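You operate a simulated robot arm through the tools that you are given. There is no shell and no other tool.

You run a simulated two-armed robot. Do the job below in one go: nothing can be reset, and whatever is moved stays where it is left.

Task
Clamp the dusty yellow tomato in the slide gauge and brush it clean.
Fine: use the purple brush and put it back; open the teal slide only when it is clean and return the tomato to its cell in the tray at N23. Set down upright: brush.

The check looks at the end state, three seconds after you hand in, the way a careful person would. Anything else that was tipped, shoved, dropped, spilled or broken makes it a failure.

Robot
Two 7-joint arms with fingered hands on one trunk that stands fixed in place. Base frame: the origin is at the foot of the trunk, x ahead of it, y to its left, z up; the work surface is at about z = 0.74. Readings come in m, rad, newtons and seconds.
The left shoulder is at [0.118, 0.184, 1.044], the right one opposite. With the tool pointing down near the work surface each hand reaches from about 0.1 to 0.88 m from the base axis, measured 20 degrees to its own side. Payload 4 kg a hand.
The tool frame of a hand sits at the grasp point between the pads (the TCP): z along the fingers, y along the line on which they close. The tips reach 0.026 m beyond it. Largest opening 0.132 m; the body of the gripper starts 0.073 m behind the TCP. The gripper is a hand of 3 fingers: y runs from the thumb to the fingers, the wrist lies at [0, 0, -0.224] in the tool frame, and closing takes about 1.5 s.
Orientation is told as [roll, pitch, yaw] about the base's x, y, z axes, in that order, counted from this pose: with the fingers straight down and closing along the base's y, the tool's x points along the base's -x, its y along +y and its z along -z.

Tools
- The arms move only by the tool move_arm. It takes "left_steps", "right_steps" or both (then of equal length, played together; a hand with none holds still); each is a list of rows, each an object of numbers (a shift or turn left out is 0, a gripper value left out holds the last): "tx", "ty", "tz": the shift along the base's x, y, z in m; "ax", "ay", "az": the turn, a rotation vector about the base's x, y, z in degrees. In form: [{"tx": .., "ty": .., "tz": .., "ax": .., "ay": .., "az": ..}, ...]. A call has 1 to 20 rows; each row shifts and turns the commanded pose from where the row before left it. "left_grip" and "right_grip" are, for a hand that has rows, the opening, from 0 (shut) to 1 (fully open), set as the call begins (left out, the last holds). A row lasts 0.2 s, in which the tool goes at most 0.05 m and 0.15 rad; a call with a longer step from one row to the next is refused whole, and so is a gripper value outside its range. Where a pose cannot be reached the arm comes as near as it can. A force on the tool above 50 N (or 10 N above the force at the start of the call, whichever is more), or a blocked arm, ends the call early, and 0.2 s more pass. The fingers move at their own pace (about 0.072 m/s each) and stop on an object; they squeeze with about 28 N. The grip force told is the motor's: it shows also when the fingers shut on nothing. Time passes only in rows, and 0.2 s behind the last, so rows that do not move let the fingers close. The reply holds the time, the measured pose of the TCP, the force on the tool along the base axes, the opening and the grip force, in the units named above and with some noise, with the torque about the TCP (base axes, N m) and any sound that the robot's microphone picked up.
- Cameras (640 x 400 px; columns grow to the right, rows downward): "scene" is now at [0.2471, -0.0447, 1.272]; the picture's right is [-0.61, -0.76, 0.21], its down [-0.48, 0.15, -0.86] and it looks along [0.63, -0.63, -0.46] (base axes); focal length 270 px, centre (320, 200). "left" rides on the left gripper at [-0.062, 0.003, -0.092] in its tool frame; the picture's right is [-0.05, -1.00, 0.00], its down [0.83, -0.04, -0.56] and it looks along [0.56, -0.03, 0.83] (tool axes); focal length 230 px, centre (320, 200). "right" rides on the right gripper at [0.061, 0.003, -0.092] in its tool frame; the picture's right is [-0.05, 1.00, 0.00], its down [-0.83, -0.04, -0.55] and it looks along [-0.55, -0.03, 0.83] (tool axes); focal length 230 px, centre (320, 200). There is no depth. A picture from a camera that has moved, and an enlarged one, comes with that camera's place and axes in the base frame and with its lens. The place of the scene camera against the robot may be out by one fixed shift of up to 0.018 m in any direction.
- camera(camera): a new picture of that camera. It takes no simulated time.
- slide_trunk(by): slides the trunk up (or, below 0, down) by that many m; the arms and the scene camera ride with it, the base frame stays. It gives what a move gives, with no picture.
- finger_targets(finger1, finger2, thumb_bend, hand): sets how far each is bent, from 0 (flat) to 1 (curled in); at 0.3 the hand is open as for a grip, at 0.7 the pads meet at the TCP. One left out holds its place. A second passes; each finger stops where it meets its share of the squeeze, and holds until it gets a number again. A gripper value or a shape takes the hand back. It gives what a move gives, with no picture; readings hold the bend of each and the force on the fingers (four entries, about 0 where the hand has none), thumb and palm.
- hand_shape(shape, hand): the hand has 3 fingers and takes this shape, open, in about a second: jaw (thumb against the fingers, like two jaws); tri (thumb and two fingers); tip (a fingertip pinch); poke (one finger out to press); point (the index stretched); flat (the hand flat); cup (the hand cupped); fist (a fist). The gripper value then closes the fingers along that shape, each until it touches; the sizes above hold for jaw. It gives what a move gives, with no picture.
- turn_head(pan, tilt): turns the head with the scene camera to pan (to the left, within 1.501 rad either way) and tilt (down, from -0.506 to 1.204), counted from straight ahead of the robot. It gives what a move gives.
- inspect(camera, box): a new picture of the part [left, top, right, bottom] of that camera's present view, enlarged. It takes no simulated time.
- job_done(): hands the job in; it is judged then, once.

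Nothing tells you positions but the pictures and the camera data. Unless the task says otherwise, let go and move clear before handing in.

The tools are called after "Request:" by a JSON object that holds its "method" and its "body". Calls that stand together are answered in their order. move_arm: Moves the arms, as the interface text tells. Its arguments: {"type":"object","properties":{"left_steps":{"type":"array","items":{"type":"object","properties":{"tx":{"type":"number"},"ty":{"type":"number"},"tz":{"type":"number"},"ax":{"type":"number"},"ay":{"type":"number"},"az":{"type":"number"}}}},"left_grip":{"type":"number"},"right_steps":{"type":"array","items":{"type":"object","properties":{"tx":{"type":"number"},"ty":{"type":"number"},"tz":{"type":"number"},"ax":{"type":"number"},"ay":{"type":"number"},"az":{"type":"number"}}}},"right_grip":{"type":"number"}},"required":[]} The other tools are called the same way: slide_trunk (by) slides the trunk up or down; hand_shape (shape, hand) gives the hand a shape; finger_targets (finger1, finger2, thumb_bend, hand) moves the fingers one by one; turn_head (pan, tilt) turns the head that bears the scene camera; camera (camera) takes a picture; inspect (camera, box) takes an enlarged picture of a part of a camera's view; job_done () hands the job in.

At the start:

```text
time_s: 0.0
left_eef_pos: [0.5548, -0.0505, 1.112]
left_orientation: [-0.001, 0.0, 0.0]
left_ft_force: [-0.4, 0.3, -0.2]
left_torque: [-0.04, -0.03, 0.02]
left_grip_width: 0.132
left_grip_force: 0.1
left_shape: jaw
left_bend: [0.3, 0.3, 0.3]
left_finger forces: [0.0, 0.0, 0.0, 0.1, 0.1, 0.0]
right_eef_pos: [0.3775, -0.5675, 1.0647]
right_orientation: [0.0, 0.0, -0.001]
right_ft_force: [0.0, -0.2, 0.1]
right_torque: [-0.01, 0.0, -0.02]
right_grip_width: 0.1319
right_grip_force: 0.2
right_shape: jaw
right_bend: [0.3, 0.3, 0.3]
right_finger forces: [0.0, 0.0, 0.0, 0.0, 0.1, 0.1]
trunk travel left (down, up): [-0.1, 0.362]
head pan, tilt: [-0.702, 0.227]
```

scene: 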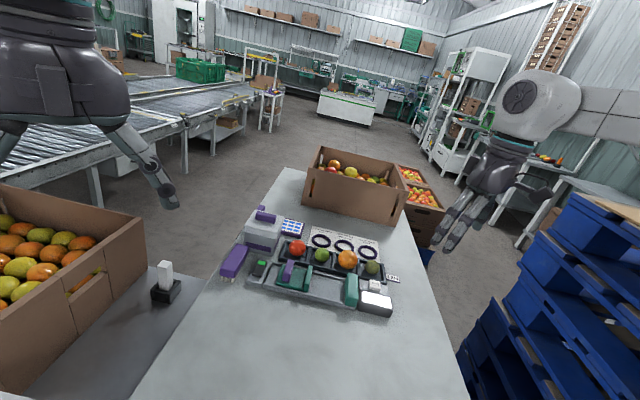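
right: 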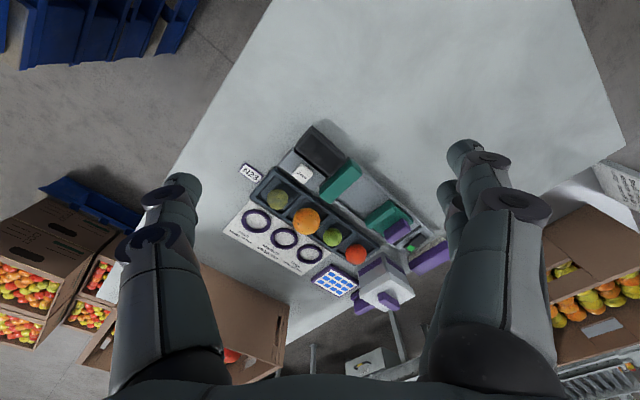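
left: 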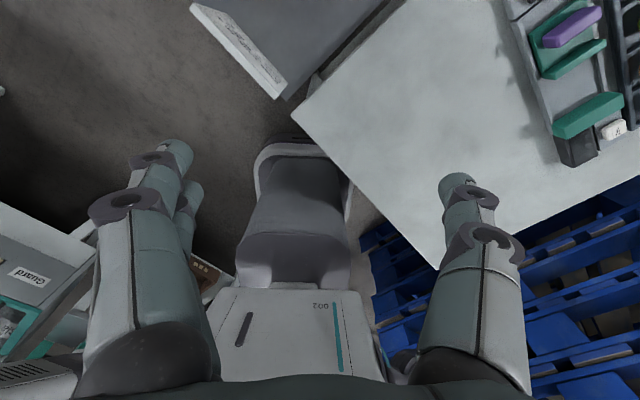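

I see a bench with a tray of four fruits, a slide gauge with teal jaws, a purple brush nearby and a tag at one end. I'll take enlarged pictures first to identify things.

Request:
{"method": "inspect", "body": {"camera": "scene", "box": [210, 200, 410, 325]}}

Request:
{"method": "inspect", "body": {"camera": "right", "box": [220, 110, 460, 320]}}

Request:
{"method": "inspect", "body": {"camera": "left", "box": [480, 0, 640, 180]}}

```text
3.20 times, centred on (310, 262) of scene
camera zoom: at [0.2471, -0.0447, 1.272], right [-0.61, -0.76, 0.21], down [-0.48, 0.15, -0.86], along [0.63, -0.63, -0.46], focal length 865 px, centre (352, 0)
```

zoom: 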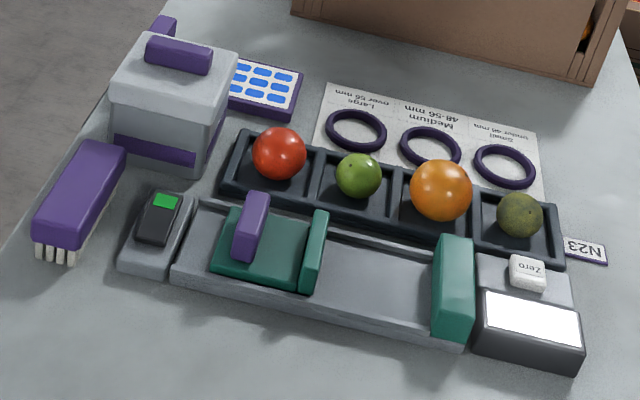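

```text
1.90 times, centred on (340, 215) of right
camera zoom: at [0.3181, -0.5648, 1.1585], right [0.05, 1.0, 0.0], down [0.83, -0.04, 0.55], along [0.55, -0.03, -0.83], focal length 438 px, centre (282, 171)
```

zoom: 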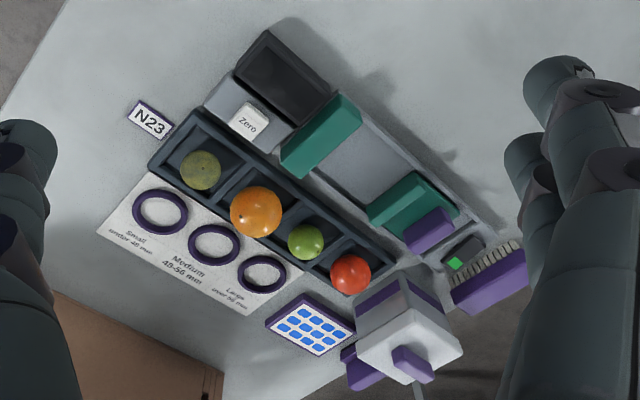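

```text
2.22 times, centred on (560, 90) of left
camera zoom: at [0.6171, -0.0457, 1.204], right [0.05, -1.0, 0.0], down [-0.83, -0.04, 0.56], along [-0.56, -0.03, -0.83], focal length 511 px, centre (-213, 444)
```

zoom: 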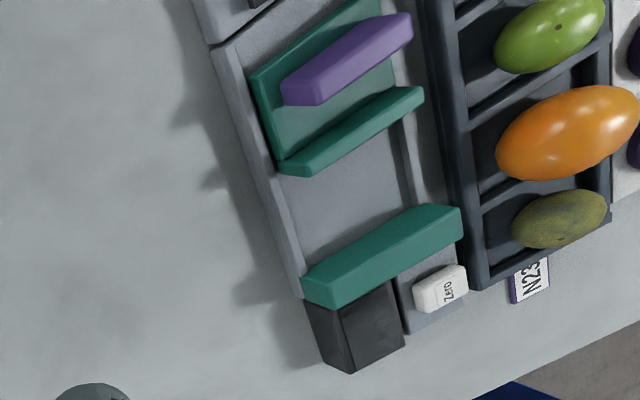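

The dusty yellow tomato looks like the dull one in the end cell beside the N23 tag. I'll move the right hand camera for a closer second viewpoint so I can triangulate positions, and aim the head at the bench.

Request:
{"method": "move_arm", "body": {"right_steps": [{"tx": 0.03, "ty": 0.01, "tz": -0.01}, {"tx": 0.03, "ty": 0.01, "tz": -0.01}, {"tx": 0.02, "ty": 0.02, "tz": -0.01}, {}]}}

Request:
{"method": "turn_head", "body": {"pan": -0.75, "tilt": 0.55}}

Request:
{"method": "camera", "body": {"camera": "right"}}

Request:
{"method": "camera", "body": {"camera": "scene"}}

```text
time_s: 1.0
left_eef_pos: [0.5557, -0.05, 1.1112]
left_orientation: [0.002, 0.0, -0.001]
left_ft_force: [0.3, 0.0, -0.3]
left_torque: [0.0, -0.01, -0.01]
left_grip_width: 0.132
left_grip_force: 0.0
left_shape: jaw
left_bend: [0.3, 0.3, 0.3]
left_finger forces: [0.0, 0.0, 0.0, 0.0, 0.1, 0.1]
right_eef_pos: [0.4603, -0.5284, 1.035]
right_orientation: [0.003, 0.0, 0.0]
right_ft_force: [0.5, -0.4, 0.7]
right_torque: [0.0, 0.01, 0.02]
right_grip_width: 0.1321
right_grip_force: 0.1
right_shape: jaw
right_bend: [0.3, 0.3, 0.3]
right_finger forces: [0.0, 0.0, 0.0, 0.0, 0.0, 0.1]
trunk travel left (down, up): [-0.1, 0.362]
head pan, tilt: [-0.702, 0.227]
```

```text
time_s: 1.8
left_eef_pos: [0.5565, -0.0502, 1.111]
left_orientation: [0.0, 0.0, 0.002]
left_ft_force: [-0.2, 0.0, -0.4]
left_torque: [0.01, 0.02, -0.05]
left_grip_width: 0.132
left_grip_force: 0.0
left_shape: jaw
left_bend: [0.3, 0.3, 0.3]
left_finger forces: [0.0, 0.1, 0.0, 0.0, 0.0, 0.1]
right_eef_pos: [0.4593, -0.5279, 1.0352]
right_orientation: [-0.001, 0.0, 0.002]
right_ft_force: [0.2, -0.3, 0.3]
right_torque: [0.0, 0.08, 0.0]
right_grip_width: 0.1317
right_grip_force: 0.0
right_shape: jaw
right_bend: [0.3, 0.3, 0.3]
right_finger forces: [0.0, 0.0, 0.1, 0.0, 0.1, 0.0]
trunk travel left (down, up): [-0.1, 0.362]
head pan, tilt: [-0.75, 0.55]
```

```text
taken
camera right: at [0.3988, -0.5254, 1.1287], right [0.05, 1.0, 0.0], down [0.83, -0.04, 0.55], along [0.55, -0.03, -0.83], focal length 230 px, centre (320, 200)
```

right: 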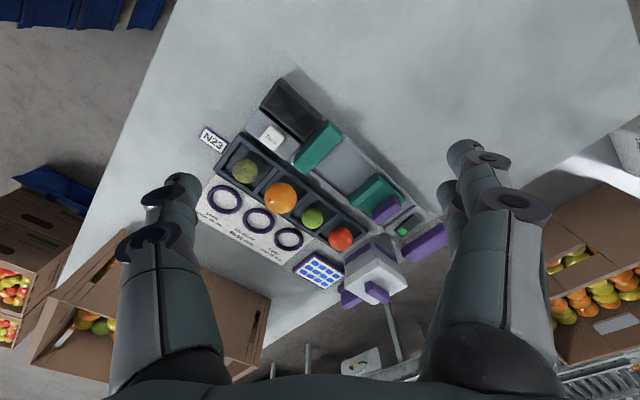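

```text
taken
camera scene: at [0.2322, -0.0456, 1.2457], right [-0.64, -0.73, 0.22], down [-0.64, 0.36, -0.68], along [0.42, -0.58, -0.7], focal length 270 px, centre (320, 200)
```

scene: 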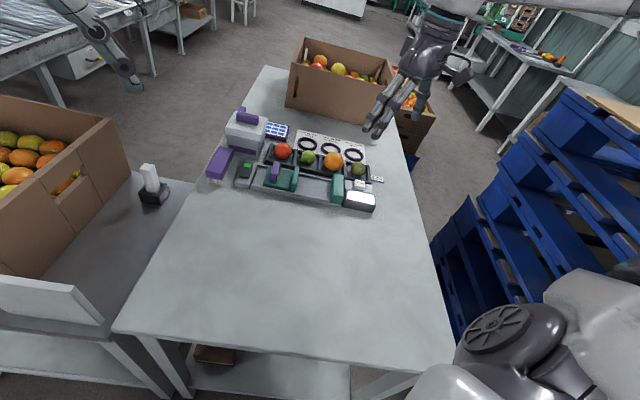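

Request:
{"method": "inspect", "body": {"camera": "right", "box": [190, 70, 350, 170]}}

Request:
{"method": "inspect", "body": {"camera": "right", "box": [300, 150, 460, 310]}}

Request:
{"method": "inspect", "body": {"camera": "scene", "box": [200, 100, 400, 225]}}

```text
4.00 times, centred on (270, 120) of right
camera zoom: at [0.3988, -0.5254, 1.1287], right [0.05, 1.0, 0.0], down [0.83, -0.04, 0.55], along [0.55, -0.03, -0.83], focal length 920 px, centre (520, 520)
```

zoom: 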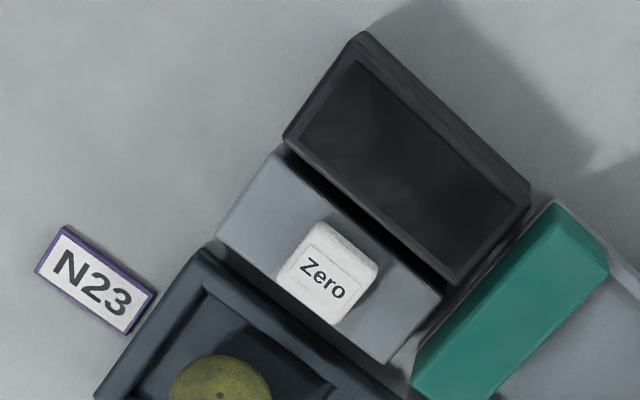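

```text
2.50 times, centred on (380, 230) of right
camera zoom: at [0.3988, -0.5254, 1.1287], right [0.05, 1.0, 0.0], down [0.83, -0.04, 0.55], along [0.55, -0.03, -0.83], focal length 575 px, centre (170, 125)
```

zoom: 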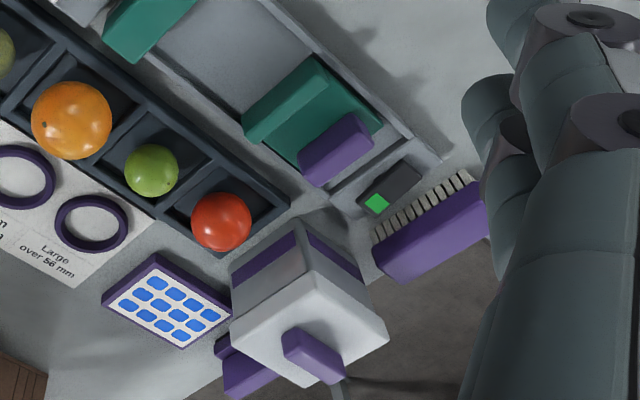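

```text
3.20 times, centred on (300, 162) of scene
camera zoom: at [0.2322, -0.0456, 1.2457], right [-0.64, -0.73, 0.22], down [-0.64, 0.36, -0.68], along [0.42, -0.58, -0.7], focal length 865 px, centre (384, 320)
```

zoom: 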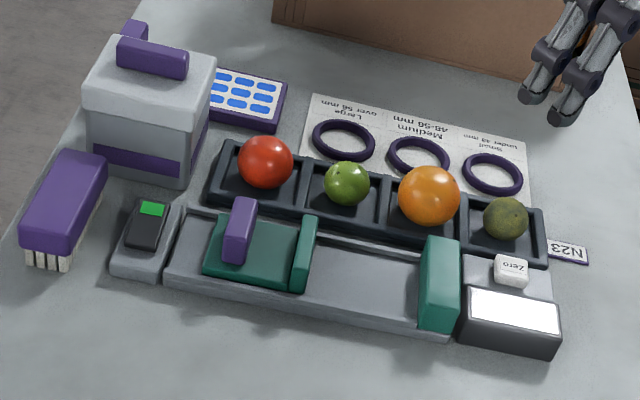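

The dusty tomato is the dull olive one in the end cell next to tag N23. The gauge has a fixed teal jaw beside the Zero button and a sliding teal carriage with a purple handle. I'll yaw the right hand 45° to align with the tray axis and get a closer view.

Request:
{"method": "move_arm", "body": {"right_steps": [{"tx": 0.012, "ty": -0.005, "tz": -0.009, "az": 7.5}, {"tx": 0.012, "ty": -0.005, "tz": -0.009, "az": 7.5}, {"tx": 0.012, "ty": -0.005, "tz": -0.009, "az": 7.5}, {"tx": 0.012, "ty": -0.005, "tz": -0.009, "az": 7.5}, {"tx": 0.012, "ty": -0.005, "tz": -0.009, "az": 7.5}, {"tx": 0.012, "ty": -0.005, "tz": -0.009, "az": 7.5}, {}]}}

Request:
{"method": "camera", "body": {"camera": "right"}}

```text
time_s: 3.4
left_eef_pos: [0.5561, -0.049, 1.1113]
left_orientation: [0.001, 0.001, 0.0]
left_ft_force: [-0.2, 0.4, -0.2]
left_torque: [0.04, 0.0, 0.02]
left_grip_width: 0.1318
left_grip_force: 0.0
left_shape: jaw
left_bend: [0.3, 0.3, 0.3]
left_finger forces: [0.0, 0.0, 0.0, 0.0, 0.0, 0.0]
right_eef_pos: [0.5305, -0.5573, 0.9809]
right_orientation: [0.0, 0.001, 0.787]
right_ft_force: [0.2, -1.2, -0.6]
right_torque: [0.02, -0.02, -0.04]
right_grip_width: 0.1318
right_grip_force: 0.1
right_shape: jaw
right_bend: [0.3, 0.3, 0.3]
right_finger forces: [0.0, 0.0, 0.0, 0.1, 0.0, 0.0]
trunk travel left (down, up): [-0.1, 0.362]
head pan, tilt: [-0.75, 0.55]
```

```text
taken
camera right: at [0.4853, -0.5985, 1.0747], right [-0.67, 0.74, 0.0], down [0.62, 0.56, 0.56], along [0.41, 0.37, -0.83], focal length 230 px, centre (320, 200)
```

right: 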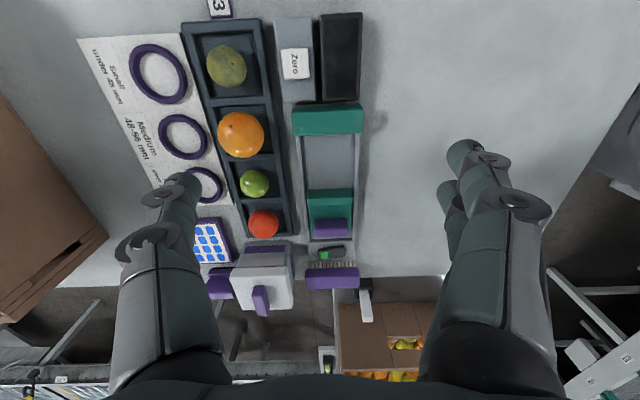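

Request:
{"method": "inspect", "body": {"camera": "right", "box": [180, 0, 380, 125]}}

Request:
{"method": "inspect", "body": {"camera": "right", "box": [200, 90, 400, 215]}}

Request:
{"method": "inspect", "body": {"camera": "right", "box": [200, 185, 400, 310]}}

```text
3.20 times, centred on (280, 62) of right
camera zoom: at [0.4853, -0.5985, 1.0747], right [-0.67, 0.74, 0.0], down [0.62, 0.56, 0.56], along [0.41, 0.37, -0.83], focal length 736 px, centre (448, 640)
```

zoom: 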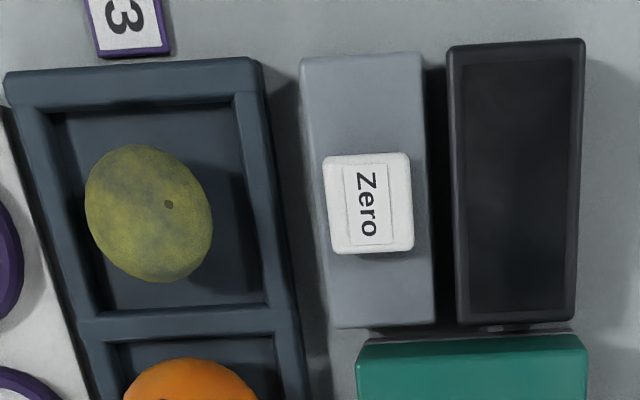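

```text
3.20 times, centred on (300, 152) of right
camera zoom: at [0.4853, -0.5985, 1.0747], right [-0.67, 0.74, 0.0], down [0.62, 0.56, 0.56], along [0.41, 0.37, -0.83], focal length 736 px, centre (384, 352)
```

zoom: 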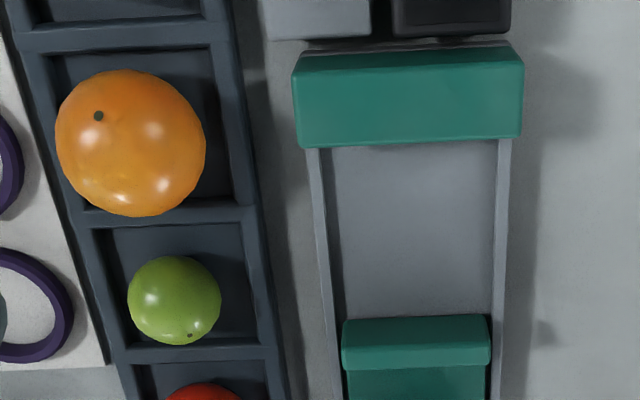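

```text
3.20 times, centred on (300, 248) of right
camera zoom: at [0.4853, -0.5985, 1.0747], right [-0.67, 0.74, 0.0], down [0.62, 0.56, 0.56], along [0.41, 0.37, -0.83], focal length 736 px, centre (384, 48)
```

zoom: 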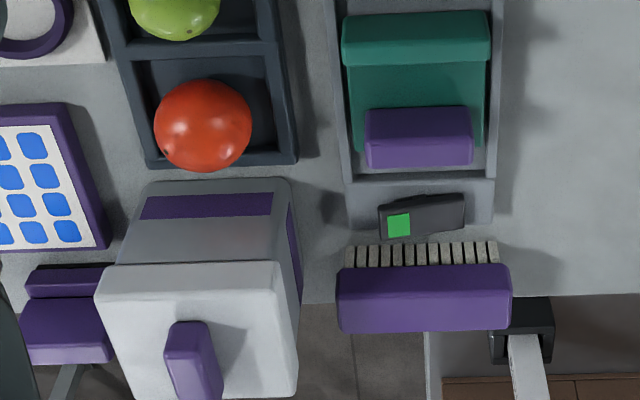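

The tomato triangulates to about (0.575, −0.669, 0.76), with the tray axis about 45° to the base. I'll swing the hand to view from the gauge side to measure heights, and move the left arm away to its own side.

Request:
{"method": "move_arm", "body": {"right_steps": [{"ty": 0.0134, "tz": -0.005, "az": -7.5}, {"ty": 0.0134, "tz": -0.005, "az": -7.5}, {"ty": 0.0134, "tz": -0.005, "az": -7.5}, {"ty": 0.0134, "tz": -0.005, "az": -7.5}, {"ty": 0.0134, "tz": -0.005, "az": -7.5}, {"ty": 0.0134, "tz": -0.005, "az": -7.5}, {"ty": 0.0134, "tz": -0.005, "az": -7.5}, {"ty": 0.0134, "tz": -0.005, "az": -7.5}, {"ty": 0.0134, "tz": -0.005, "az": -7.5}, {"ty": 0.0134, "tz": -0.005, "az": -7.5}, {"ty": 0.0134, "tz": -0.005, "az": -7.5}, {"ty": 0.0134, "tz": -0.005, "az": -7.5}, {}], "left_steps": [{"ty": 0.02}, {"ty": 0.02}, {"ty": 0.02}, {"ty": 0.02}, {"ty": 0.02}, {"ty": 0.02}, {"ty": 0.02}, {"ty": 0.02}, {"ty": 0.02}, {"ty": 0.02}, {"ty": 0.02}, {"ty": 0.02}, {}]}}

Request:
{"method": "camera", "body": {"camera": "right"}}

Request:
{"method": "camera", "body": {"camera": "scene"}}

```text
time_s: 6.2
left_eef_pos: [0.5566, 0.1912, 1.111]
left_orientation: [-0.001, 0.001, 0.0]
left_ft_force: [-0.4, -0.1, 0.5]
left_torque: [0.0, 0.03, 0.02]
left_grip_width: 0.132
left_grip_force: 0.1
left_shape: jaw
left_bend: [0.3, 0.3, 0.3]
left_finger forces: [0.0, 0.0, 0.0, 0.1, 0.0, 0.1]
right_eef_pos: [0.5309, -0.3968, 0.9201]
right_orientation: [-0.001, 0.001, -0.787]
right_ft_force: [-0.1, -0.2, -1.0]
right_torque: [0.01, -0.03, 0.0]
right_grip_width: 0.1321
right_grip_force: 0.1
right_shape: jaw
right_bend: [0.3, 0.3, 0.3]
right_finger forces: [0.1, 0.0, 0.0, 0.0, 0.0, 0.1]
trunk travel left (down, up): [-0.1, 0.362]
head pan, tilt: [-0.75, 0.55]
```

```text
taken
camera right: at [0.4909, -0.3518, 1.015], right [0.74, 0.67, 0.0], down [0.56, -0.62, 0.55], along [0.37, -0.41, -0.83], focal length 230 px, centre (320, 200)
```

right: 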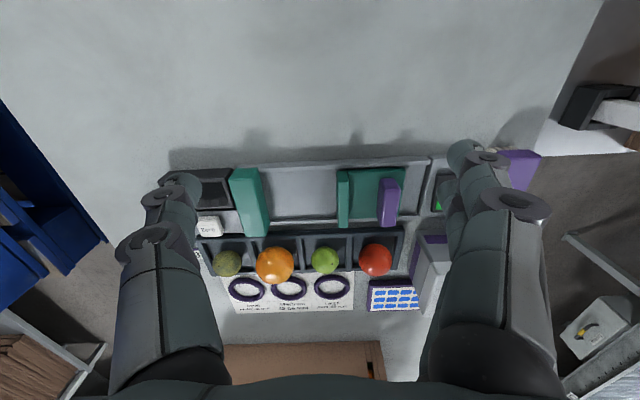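

```text
taken
camera scene: at [0.2322, -0.0461, 1.2456], right [-0.64, -0.73, 0.22], down [-0.64, 0.36, -0.68], along [0.42, -0.58, -0.7], focal length 270 px, centre (320, 200)
```

scene: 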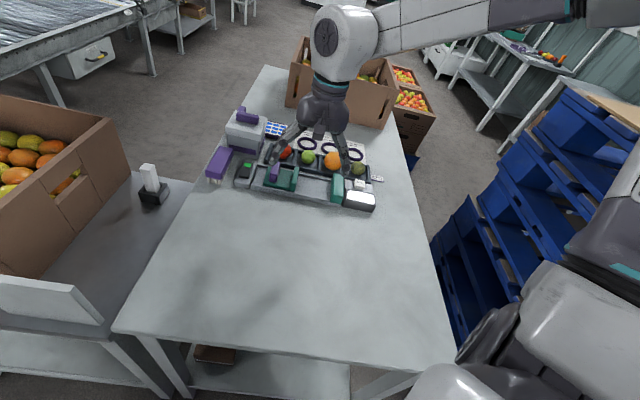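

Request:
{"method": "inspect", "body": {"camera": "right", "box": [180, 150, 340, 310]}}

Request:
{"method": "inspect", "body": {"camera": "right", "box": [300, 140, 460, 300]}}

Request:
{"method": "inspect", "body": {"camera": "right", "box": [420, 70, 640, 230]}}

```text
2.50 times, centred on (260, 230) of right
camera zoom: at [0.4909, -0.3518, 1.015], right [0.74, 0.67, 0.0], down [0.56, -0.62, 0.55], along [0.37, -0.41, -0.83], focal length 575 px, centre (470, 125)
```

zoom: 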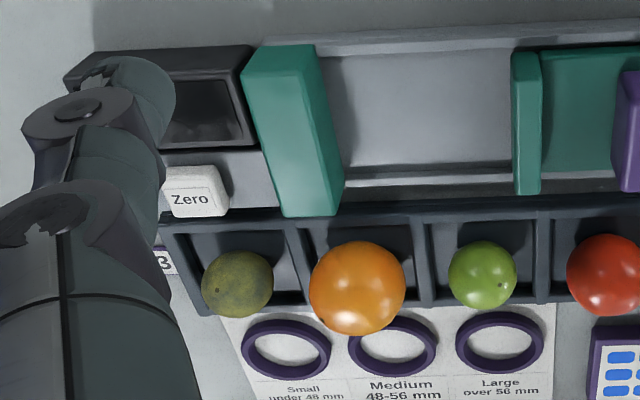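

```text
2.50 times, centred on (380, 220) of right
camera zoom: at [0.4909, -0.3518, 1.015], right [0.74, 0.67, 0.0], down [0.56, -0.62, 0.55], along [0.37, -0.41, -0.83], focal length 575 px, centre (170, 150)
```

zoom: 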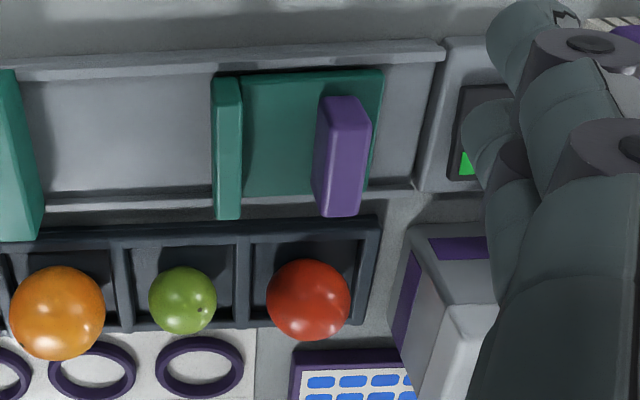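

```text
2.50 times, centred on (530, 150) of right
camera zoom: at [0.4909, -0.3518, 1.015], right [0.74, 0.67, 0.0], down [0.56, -0.62, 0.55], along [0.37, -0.41, -0.83], focal length 575 px, centre (-205, 325)
```

zoom: 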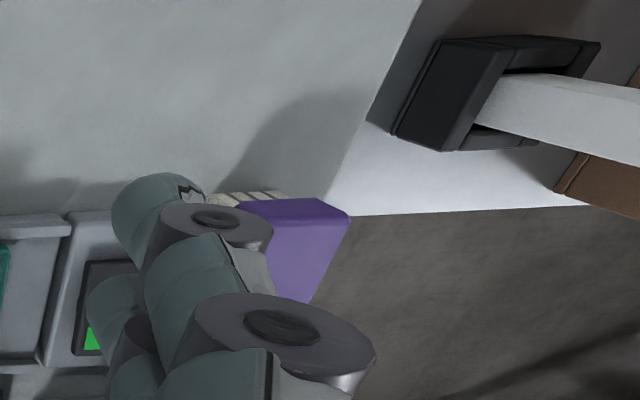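

Request:
{"method": "inspect", "body": {"camera": "right", "box": [220, 155, 300, 245]}}

Request:
{"method": "inspect", "body": {"camera": "right", "box": [330, 155, 450, 245]}}

Request:
{"method": "inspect", "body": {"camera": "scene", "box": [200, 130, 290, 220]}}

Request:
{"method": "inspect", "body": {"camera": "scene", "box": [260, 140, 390, 220]}}

```text
4.44 times, centred on (260, 200) of right
camera zoom: at [0.4909, -0.3518, 1.015], right [0.74, 0.67, 0.0], down [0.56, -0.62, 0.55], along [0.37, -0.41, -0.83], focal length 1022 px, centre (587, 200)
```

zoom: 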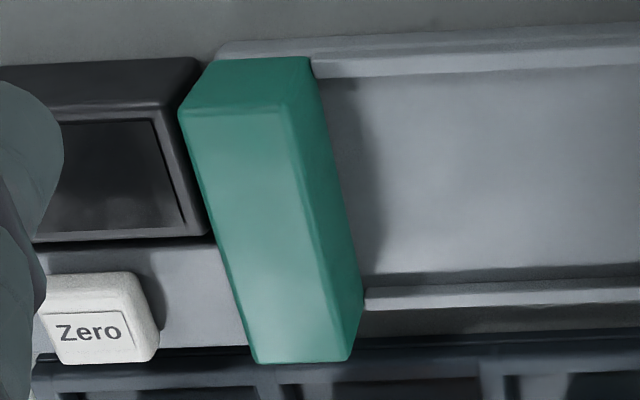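

```text
4.44 times, centred on (390, 200) of right
camera zoom: at [0.4909, -0.3518, 1.015], right [0.74, 0.67, 0.0], down [0.56, -0.62, 0.55], along [0.37, -0.41, -0.83], focal length 1022 px, centre (9, 200)
```

zoom: 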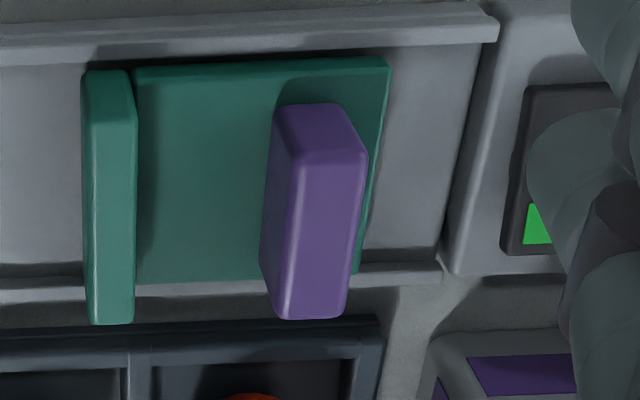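

```text
4.44 times, centred on (245, 175) of scene
camera zoom: at [0.2322, -0.0461, 1.2456], right [-0.64, -0.73, 0.22], down [-0.64, 0.36, -0.68], along [0.42, -0.58, -0.7], focal length 1201 px, centre (653, 311)
```

zoom: 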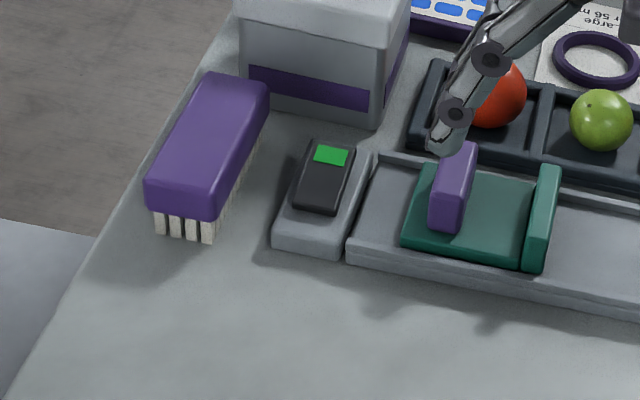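

```text
4.92 times, centred on (325, 180) of scene
camera zoom: at [0.2322, -0.0461, 1.2456], right [-0.64, -0.73, 0.22], down [-0.64, 0.36, -0.68], along [0.42, -0.58, -0.7], focal length 1331 px, centre (295, 298)
```

zoom: 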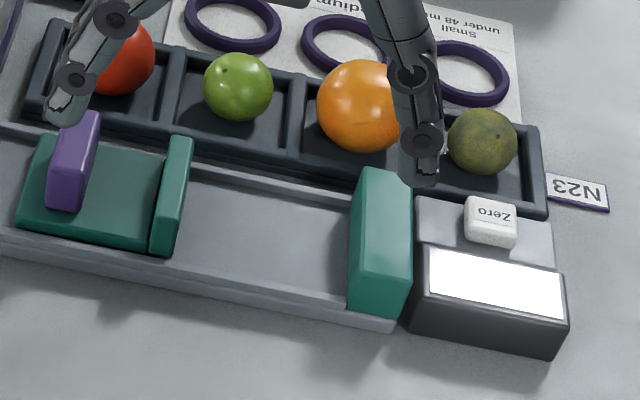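

The brush stands bristles-down at about (0.752, −0.325) near the table edge, and the gauge runs parallel to the tray. I'll drop the camera closer over the free table on the robot side to measure the gauge floor and jaw heights.

Request:
{"method": "move_arm", "body": {"right_steps": [{"tx": -0.0191, "ty": -0.0021, "tz": -0.025}, {"tx": -0.0191, "ty": -0.0021, "tz": -0.025}, {"tx": -0.0191, "ty": -0.0021, "tz": -0.025}, {}]}}

Request:
{"method": "camera", "body": {"camera": "right"}}

Request:
{"method": "inspect", "body": {"camera": "right", "box": [200, 180, 440, 330]}}

```text
time_s: 7.2
left_eef_pos: [0.5572, 0.1914, 1.112]
left_orientation: [-0.001, 0.002, 0.0]
left_ft_force: [0.9, 0.2, -0.2]
left_torque: [-0.02, 0.01, 0.01]
left_grip_width: 0.1319
left_grip_force: 0.2
left_shape: jaw
left_bend: [0.3, 0.3, 0.3]
left_finger forces: [0.0, 0.1, 0.1, 0.1, 0.0, 0.1]
right_eef_pos: [0.4748, -0.4045, 0.8444]
right_orientation: [0.0, 0.001, -0.785]
right_ft_force: [-0.2, 0.2, 0.6]
right_torque: [0.0, 0.01, 0.02]
right_grip_width: 0.132
right_grip_force: 0.1
right_shape: jaw
right_bend: [0.3, 0.3, 0.3]
right_finger forces: [0.1, 0.1, 0.0, 0.0, 0.0, 0.0]
trunk travel left (down, up): [-0.1, 0.362]
head pan, tilt: [-0.75, 0.55]
```

```text
taken
camera right: at [0.4335, -0.3592, 0.9378], right [0.74, 0.67, 0.0], down [0.56, -0.62, 0.56], along [0.37, -0.41, -0.83], focal length 230 px, centre (320, 200)
```

right: 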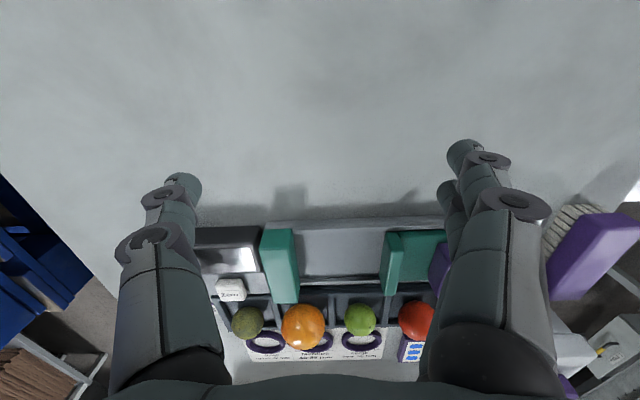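

```text
2.67 times, centred on (320, 255) of right
camera zoom: at [0.4335, -0.3592, 0.9378], right [0.74, 0.67, 0.0], down [0.56, -0.62, 0.56], along [0.37, -0.41, -0.83], focal length 614 px, centre (320, 53)
```

zoom: 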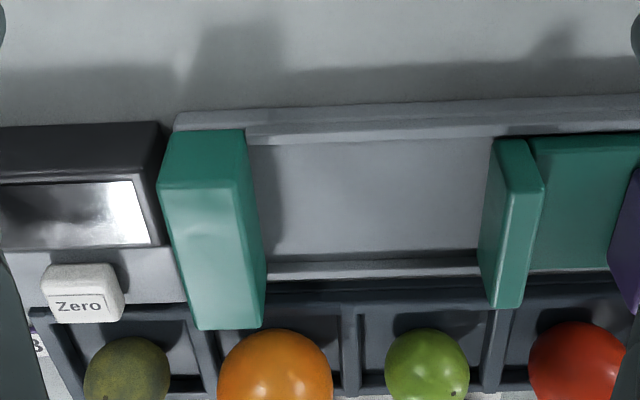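

Heights now: gauge floor ≈0.748, side walls ≈0.752, jaw tops ≈0.782, tray rim ≈0.753, tomato ≈44 mm wide centred at z≈0.763. I'll raise, yaw to +45° so the fingers close across the gauge axis, part-close the fingers to about 73 mm, and hover above the tomato.

Request:
{"method": "move_arm", "body": {"right_steps": [{"tz": 0.02, "az": 7.5}, {"tz": 0.02, "az": 7.5}, {"tz": 0.02, "az": 7.5}, {"tx": 0.01104, "ty": -0.02946, "az": 7.5}, {"tx": 0.01104, "ty": -0.02946, "az": 7.5}, {"tx": 0.01104, "ty": -0.02946, "az": 7.5}, {"tx": 0.01104, "ty": -0.02946, "az": 7.5}, {"tx": 0.01104, "ty": -0.02946, "az": 7.5}, {"tx": 0.01104, "ty": -0.02946, "az": 7.5}, {"tx": 0.01104, "ty": -0.02946, "az": 7.5}, {"tx": 0.01104, "ty": -0.02946, "az": 7.5}, {"tx": 0.01104, "ty": -0.02946, "az": 7.5}, {}, {}], "right_grip": 0.55}}

Request:
{"method": "camera", "body": {"camera": "right"}}

Request:
{"method": "camera", "body": {"camera": "scene"}}

```text
time_s: 10.2
left_eef_pos: [0.5565, 0.1912, 1.1115]
left_orientation: [-0.001, 0.001, -0.001]
left_ft_force: [0.7, 0.4, -0.3]
left_torque: [0.01, -0.02, 0.01]
left_grip_width: 0.132
left_grip_force: 0.0
left_shape: jaw
left_bend: [0.3, 0.3, 0.3]
left_finger forces: [0.0, 0.0, 0.0, 0.0, 0.0, 0.0]
right_eef_pos: [0.5735, -0.6684, 0.9043]
right_orientation: [0.0, 0.001, 0.785]
right_ft_force: [0.1, 0.4, -0.3]
right_torque: [-0.04, 0.01, 0.01]
right_grip_width: 0.0732
right_grip_force: 0.1
right_shape: jaw
right_bend: [0.72, 0.72, 0.7]
right_finger forces: [0.0, 0.0, 0.1, 0.0, 0.0, 0.1]
trunk travel left (down, up): [-0.1, 0.362]
head pan, tilt: [-0.75, 0.55]
```

```text
taken
camera right: at [0.5278, -0.71, 0.9977], right [-0.67, 0.74, 0.0], down [0.62, 0.56, 0.56], along [0.41, 0.37, -0.83], focal length 230 px, centre (320, 200)
```

right: 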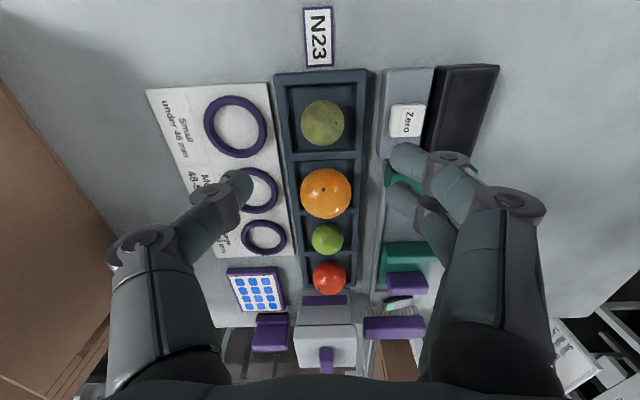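

```text
taken
camera scene: at [0.2323, -0.0458, 1.2456], right [-0.64, -0.73, 0.22], down [-0.64, 0.36, -0.68], along [0.42, -0.58, -0.7], focal length 270 px, centre (320, 200)
```

scene: 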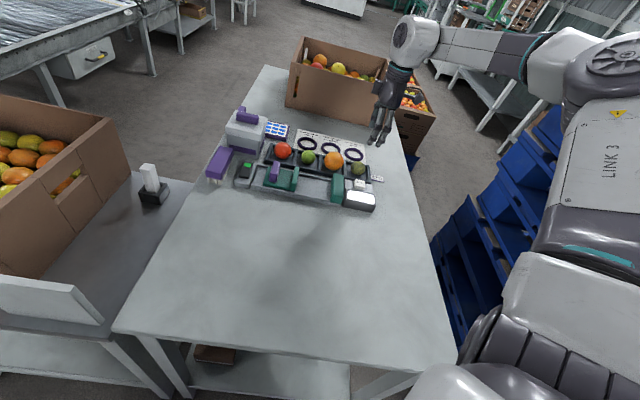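

Request:
{"method": "inspect", "body": {"camera": "right", "box": [240, 50, 420, 210]}}

```text
2.50 times, centred on (330, 130) of right
camera zoom: at [0.5278, -0.71, 0.9977], right [-0.67, 0.74, 0.0], down [0.62, 0.56, 0.56], along [0.41, 0.37, -0.83], focal length 575 px, centre (295, 375)
```

zoom: 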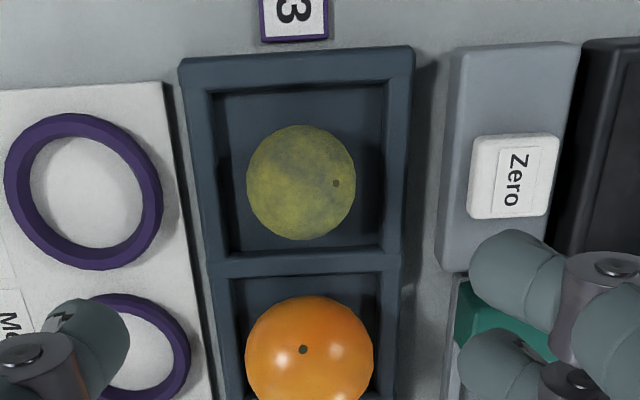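

The hand is centred on the tomato within about a millimetre and clear of the Zero button. I'll descend so the tips stop just above the tray rim, at TCP z≈0.782.

Request:
{"method": "move_arm", "body": {"right_steps": [{"tz": -0.03}, {"tz": -0.03}, {"tz": -0.03}, {"tz": -0.02}, {"tz": -0.012}, {}]}}

Request:
{"method": "camera", "body": {"camera": "right"}}

Request:
{"method": "inspect", "body": {"camera": "scene", "box": [300, 100, 420, 220]}}

```text
time_s: 11.6
left_eef_pos: [0.5561, 0.1912, 1.1122]
left_orientation: [0.0, 0.002, 0.0]
left_ft_force: [-0.6, -0.6, 0.0]
left_torque: [-0.02, -0.01, 0.01]
left_grip_width: 0.132
left_grip_force: 0.1
left_shape: jaw
left_bend: [0.3, 0.3, 0.3]
left_finger forces: [0.0, 0.0, 0.0, 0.0, 0.0, 0.0]
right_eef_pos: [0.5731, -0.6676, 0.7847]
right_orientation: [0.0, 0.001, 0.786]
right_ft_force: [-0.2, -0.5, 0.1]
right_torque: [0.01, -0.03, -0.04]
right_grip_width: 0.0733
right_grip_force: 0.0
right_shape: jaw
right_bend: [0.72, 0.72, 0.7]
right_finger forces: [0.0, 0.0, 0.0, 0.0, 0.0, 0.0]
trunk travel left (down, up): [-0.1, 0.362]
head pan, tilt: [-0.75, 0.55]
```

```text
taken
camera right: at [0.528, -0.7096, 0.8775], right [-0.67, 0.74, 0.0], down [0.62, 0.56, 0.56], along [0.41, 0.37, -0.83], focal length 230 px, centre (320, 200)
```

right: 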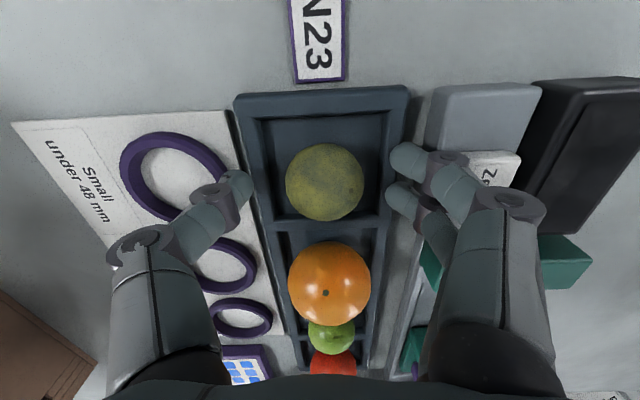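

```text
3.33 times, centred on (360, 160) of scene
camera zoom: at [0.232, -0.0455, 1.2457], right [-0.64, -0.73, 0.22], down [-0.64, 0.36, -0.68], along [0.42, -0.58, -0.7], focal length 901 px, centre (187, 333)
```

zoom: 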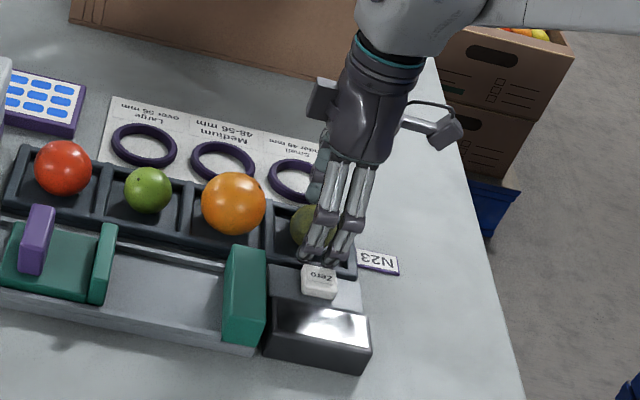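

The tips straddle the tomato with no contact force. I'll make a tiny centring shift, drop 2 mm more and close.

Request:
{"method": "move_arm", "body": {"right_steps": [{"tx": -0.0007, "ty": 0.0021, "tz": -0.002}, {}]}}

Request:
{"method": "move_arm", "body": {"right_steps": [{}, {}, {}, {}, {}], "right_grip": 0.2}}

Request:
{"method": "camera", "body": {"camera": "right"}}

```text
time_s: 12.2
left_eef_pos: [0.557, 0.1913, 1.1114]
left_orientation: [0.002, 0.002, 0.0]
left_ft_force: [0.2, 0.9, -0.5]
left_torque: [-0.06, 0.01, -0.01]
left_grip_width: 0.1319
left_grip_force: 0.0
left_shape: jaw
left_bend: [0.3, 0.3, 0.3]
left_finger forces: [0.0, 0.0, 0.0, 0.0, 0.0, 0.0]
right_eef_pos: [0.5713, -0.6655, 0.7818]
right_orientation: [-0.002, 0.001, 0.785]
right_ft_force: [-0.6, -0.5, -0.1]
right_torque: [0.01, 0.01, 0.03]
right_grip_width: 0.0733
right_grip_force: 0.2
right_shape: jaw
right_bend: [0.72, 0.72, 0.7]
right_finger forces: [0.0, 0.0, 0.0, 0.1, 0.0, 0.0]
trunk travel left (down, up): [-0.1, 0.362]
head pan, tilt: [-0.75, 0.55]
```

```text
time_s: 13.4
left_eef_pos: [0.5564, 0.1906, 1.1121]
left_orientation: [-0.001, 0.0, -0.001]
left_ft_force: [0.6, 0.7, 0.2]
left_torque: [0.01, 0.0, 0.02]
left_grip_width: 0.1318
left_grip_force: 0.1
left_shape: jaw
left_bend: [0.3, 0.3, 0.3]
left_finger forces: [0.0, 0.1, 0.0, 0.1, 0.0, 0.0]
right_eef_pos: [0.5717, -0.6655, 0.781]
right_orientation: [0.001, 0.001, 0.785]
right_ft_force: [0.7, -0.7, 0.8]
right_torque: [-0.01, 0.0, -0.05]
right_grip_width: 0.0351
right_grip_force: 16.4
right_shape: jaw
right_bend: [0.73, 0.74, 0.7]
right_finger forces: [7.4, 7.0, 0.0, 0.1, 14.3, 0.0]
trunk travel left (down, up): [-0.1, 0.362]
head pan, tilt: [-0.75, 0.55]
```

```text
taken
camera right: at [0.5269, -0.7074, 0.8753], right [-0.67, 0.74, 0.0], down [0.62, 0.56, 0.55], along [0.41, 0.37, -0.83], focal length 230 px, centre (320, 200)
```

right: 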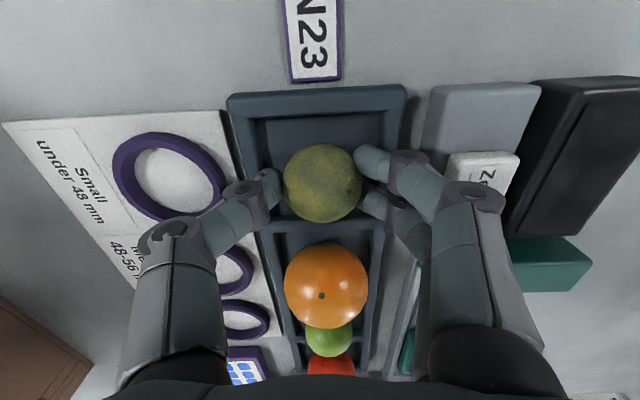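

The tomato is gripped with about 16 N. I'll lift it straight up and check.

Request:
{"method": "move_arm", "body": {"right_steps": [{"tz": 0.01}, {"tz": 0.02}, {"tz": 0.025}, {"tz": 0.03}, {"tz": 0.03}, {}]}}

Request:
{"method": "camera", "body": {"camera": "right"}}

```text
time_s: 14.8
left_eef_pos: [0.5565, 0.19, 1.1112]
left_orientation: [0.001, 0.003, 0.0]
left_ft_force: [0.5, 0.2, -0.5]
left_torque: [0.01, -0.03, 0.03]
left_grip_width: 0.132
left_grip_force: 0.0
left_shape: jaw
left_bend: [0.3, 0.3, 0.3]
left_finger forces: [0.1, 0.0, 0.0, 0.1, 0.0, 0.1]
right_eef_pos: [0.5725, -0.6666, 0.8958]
right_orientation: [0.002, 0.0, 0.784]
right_ft_force: [0.6, 0.6, 0.0]
right_torque: [0.02, 0.0, 0.0]
right_grip_width: 0.0352
right_grip_force: 16.5
right_shape: jaw
right_bend: [0.73, 0.74, 0.7]
right_finger forces: [7.4, 7.1, 0.0, 0.0, 14.4, 0.0]
trunk travel left (down, up): [-0.1, 0.362]
head pan, tilt: [-0.75, 0.55]
```

```text
taken
camera right: at [0.5271, -0.7087, 0.9893], right [-0.67, 0.74, 0.0], down [0.62, 0.56, 0.55], along [0.41, 0.37, -0.83], focal length 230 px, centre (320, 200)
```

right: 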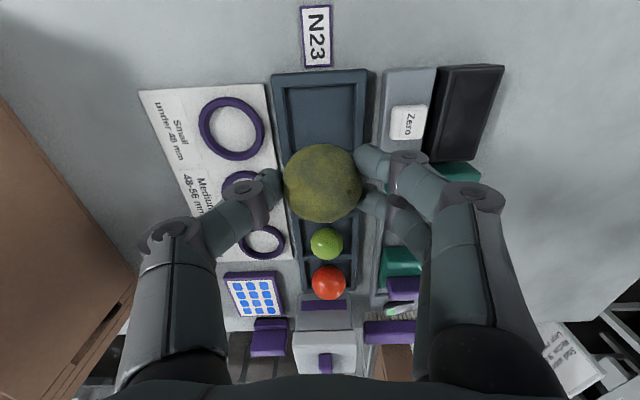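

The tomato is held securely about 17 mm below the TCP. I'll carry it over the gauge opening, near the fixed jaw with finger clearance.

Request:
{"method": "move_arm", "body": {"right_steps": [{"ty": 0.02}, {"ty": 0.03}, {"ty": 0.04}, {"ty": 0.04}, {"ty": 0.0324}, {}, {}]}}

Request:
{"method": "camera", "body": {"camera": "right"}}

Request:
{"method": "inspect", "body": {"camera": "scene", "box": [250, 100, 400, 220]}}

```text
time_s: 16.4
left_eef_pos: [0.5574, 0.1921, 1.1103]
left_orientation: [-0.002, 0.001, -0.001]
left_ft_force: [0.0, -0.1, -0.8]
left_torque: [0.01, -0.02, -0.01]
left_grip_width: 0.1319
left_grip_force: 0.1
left_shape: jaw
left_bend: [0.3, 0.3, 0.3]
left_finger forces: [0.0, 0.1, 0.0, 0.0, 0.0, 0.0]
right_eef_pos: [0.5702, -0.5041, 0.8976]
right_orientation: [-0.001, 0.0, 0.785]
right_ft_force: [0.2, -0.1, -0.3]
right_torque: [0.02, 0.02, -0.01]
right_grip_width: 0.0352
right_grip_force: 15.8
right_shape: jaw
right_bend: [0.73, 0.74, 0.7]
right_finger forces: [7.5, 7.0, 0.0, 0.1, 14.3, 0.0]
trunk travel left (down, up): [-0.1, 0.362]
head pan, tilt: [-0.75, 0.55]
```

```text
taken
camera right: at [0.5255, -0.5459, 0.9911], right [-0.67, 0.74, 0.0], down [0.62, 0.56, 0.55], along [0.41, 0.37, -0.83], focal length 230 px, centre (320, 200)
```

right: 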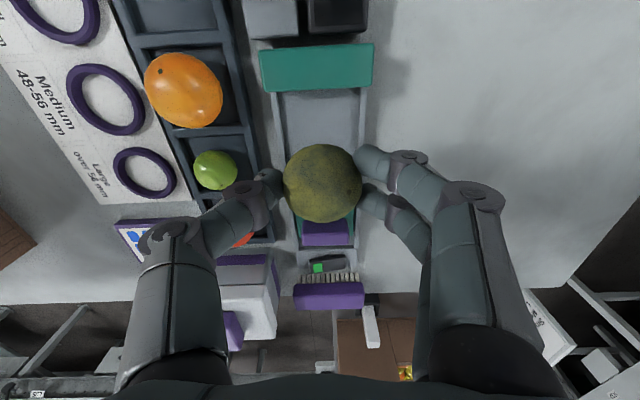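

```text
3.33 times, centred on (325, 160) of scene
camera zoom: at [0.2322, -0.0453, 1.2456], right [-0.64, -0.73, 0.22], down [-0.64, 0.36, -0.68], along [0.42, -0.58, -0.7], focal length 901 px, centre (303, 333)
```

zoom: 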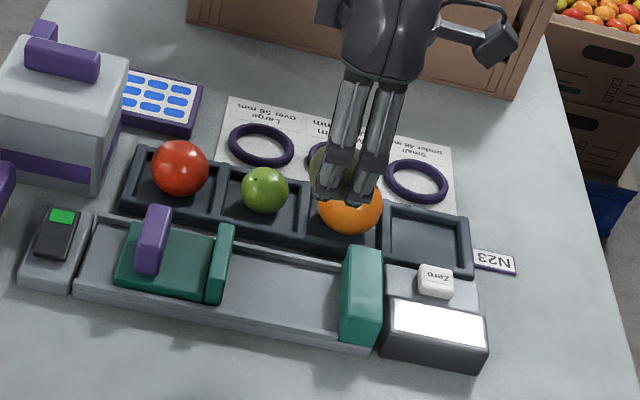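

Alignment over the gauge channel is good. I'll descend to just above the floor, then creep with force feedback.

Request:
{"method": "move_arm", "body": {"right_steps": [{"tx": 0.0014, "ty": -0.0014, "tz": -0.02}, {"tz": -0.03}, {"tz": -0.03}, {"tz": -0.02}, {"tz": -0.004}, {}]}}

Request:
{"method": "camera", "body": {"camera": "right"}}

Request:
{"method": "inspect", "body": {"camera": "scene", "box": [250, 130, 400, 220]}}

```text
time_s: 17.8
left_eef_pos: [0.5564, 0.1914, 1.1119]
left_orientation: [0.001, 0.003, -0.001]
left_ft_force: [-0.2, 1.1, -1.6]
left_torque: [0.02, 0.04, -0.01]
left_grip_width: 0.1319
left_grip_force: 0.1
left_shape: jaw
left_bend: [0.3, 0.3, 0.3]
left_finger forces: [0.0, 0.0, 0.0, 0.0, 0.0, 0.0]
right_eef_pos: [0.5731, -0.5052, 0.7926]
right_orientation: [0.0, 0.001, 0.785]
right_ft_force: [-0.4, -1.0, -0.1]
right_torque: [0.01, -0.01, 0.0]
right_grip_width: 0.0351
right_grip_force: 16.3
right_shape: jaw
right_bend: [0.73, 0.74, 0.7]
right_finger forces: [7.5, 7.0, 0.0, 0.0, 14.2, 0.0]
trunk travel left (down, up): [-0.1, 0.362]
head pan, tilt: [-0.75, 0.55]
```

```text
taken
camera right: at [0.5282, -0.5471, 0.8857], right [-0.67, 0.74, 0.0], down [0.62, 0.56, 0.55], along [0.41, 0.37, -0.83], focal length 230 px, centre (320, 200)
```

right: 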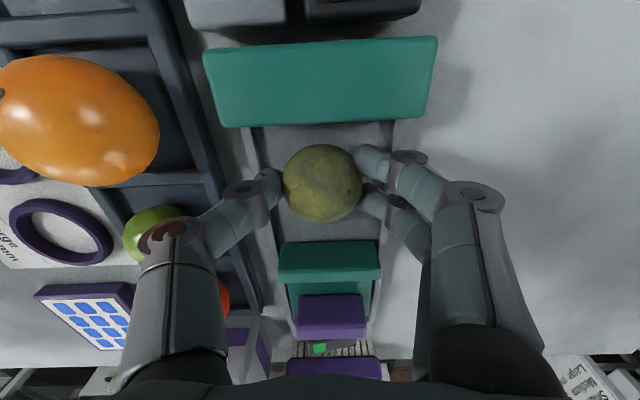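

```text
4.27 times, centred on (325, 175) of scene
camera zoom: at [0.2322, -0.0456, 1.2456], right [-0.64, -0.73, 0.22], down [-0.64, 0.36, -0.68], along [0.42, -0.58, -0.7], focal length 1153 px, centre (299, 307)
```

zoom: 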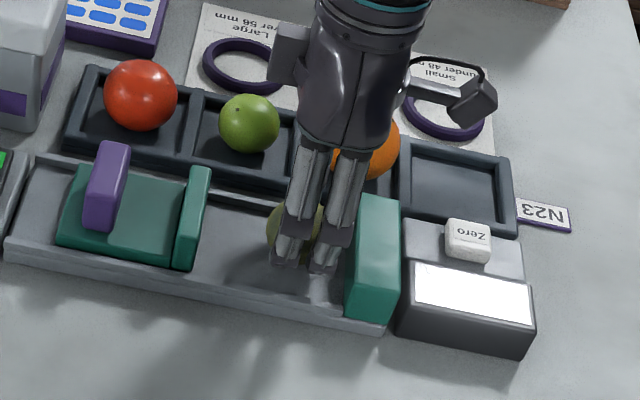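

Request:
{"method": "move_arm", "body": {"right_steps": [{"tz": -0.0015}, {"tz": -0.0015}, {}]}}

```text
time_s: 18.6
left_eef_pos: [0.557, 0.1903, 1.1123]
left_orientation: [0.001, 0.002, 0.0]
left_ft_force: [0.1, -0.5, 0.2]
left_torque: [-0.04, 0.0, 0.01]
left_grip_width: 0.1319
left_grip_force: 0.0
left_shape: jaw
left_bend: [0.3, 0.3, 0.3]
left_finger forces: [0.0, 0.0, 0.0, 0.1, 0.1, 0.1]
right_eef_pos: [0.5736, -0.5061, 0.7888]
right_orientation: [0.002, 0.0, 0.785]
right_ft_force: [-0.3, -0.4, -1.2]
right_torque: [0.04, 0.03, 0.0]
right_grip_width: 0.0352
right_grip_force: 16.2
right_shape: jaw
right_bend: [0.73, 0.74, 0.7]
right_finger forces: [7.5, 7.1, 0.0, 0.1, 14.4, 0.1]
trunk travel left (down, up): [-0.1, 0.362]
head pan, tilt: [-0.75, 0.55]
```

Request:
{"method": "move_arm", "body": {"right_steps": [{"tz": -0.001}, {}]}}

Request:
{"method": "inspect", "body": {"camera": "right", "box": [220, 110, 420, 260]}}

```text
time_s: 19.2
left_eef_pos: [0.5574, 0.1913, 1.1107]
left_orientation: [0.001, 0.002, -0.001]
left_ft_force: [-0.1, -0.2, -0.1]
left_torque: [-0.02, 0.0, -0.01]
left_grip_width: 0.1319
left_grip_force: 0.0
left_shape: jaw
left_bend: [0.3, 0.3, 0.3]
left_finger forces: [0.0, 0.1, 0.1, 0.1, 0.0, 0.1]
right_eef_pos: [0.5729, -0.5052, 0.7887]
right_orientation: [0.001, 0.001, 0.786]
right_ft_force: [0.0, -0.1, 0.1]
right_torque: [0.02, 0.01, 0.01]
right_grip_width: 0.0353
right_grip_force: 16.0
right_shape: jaw
right_bend: [0.73, 0.74, 0.7]
right_finger forces: [7.5, 7.1, 0.0, 0.1, 14.3, 0.0]
trunk travel left (down, up): [-0.1, 0.362]
head pan, tilt: [-0.75, 0.55]
```

```text
2.67 times, centred on (320, 185) of right
camera zoom: at [0.5281, -0.5466, 0.8816], right [-0.67, 0.74, 0.0], down [0.62, 0.56, 0.55], along [0.41, 0.37, -0.83], focal length 614 px, centre (320, 240)
```

zoom: 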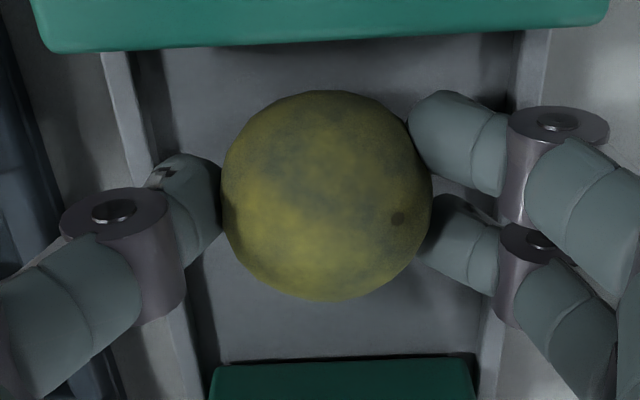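

Request:
{"method": "move_arm", "body": {"right_steps": [{"tz": -0.001}, {"tz": -0.001}, {}]}}

```text
time_s: 20.0
left_eef_pos: [0.5576, 0.1924, 1.1118]
left_orientation: [-0.001, -0.001, 0.0]
left_ft_force: [-1.0, -0.2, -0.4]
left_torque: [0.02, 0.0, -0.03]
left_grip_width: 0.1319
left_grip_force: 0.1
left_shape: jaw
left_bend: [0.3, 0.3, 0.3]
left_finger forces: [0.0, 0.0, 0.0, 0.0, 0.0, 0.0]
right_eef_pos: [0.5737, -0.5054, 0.7872]
right_orientation: [-0.001, 0.001, 0.784]
right_ft_force: [-1.2, -0.6, 5.6]
right_torque: [-0.02, 0.04, 0.04]
right_grip_width: 0.0351
right_grip_force: 16.0
right_shape: jaw
right_bend: [0.73, 0.74, 0.7]
right_finger forces: [8.1, 7.4, 0.1, 0.0, 15.0, 0.0]
trunk travel left (down, up): [-0.1, 0.362]
head pan, tilt: [-0.75, 0.55]
```

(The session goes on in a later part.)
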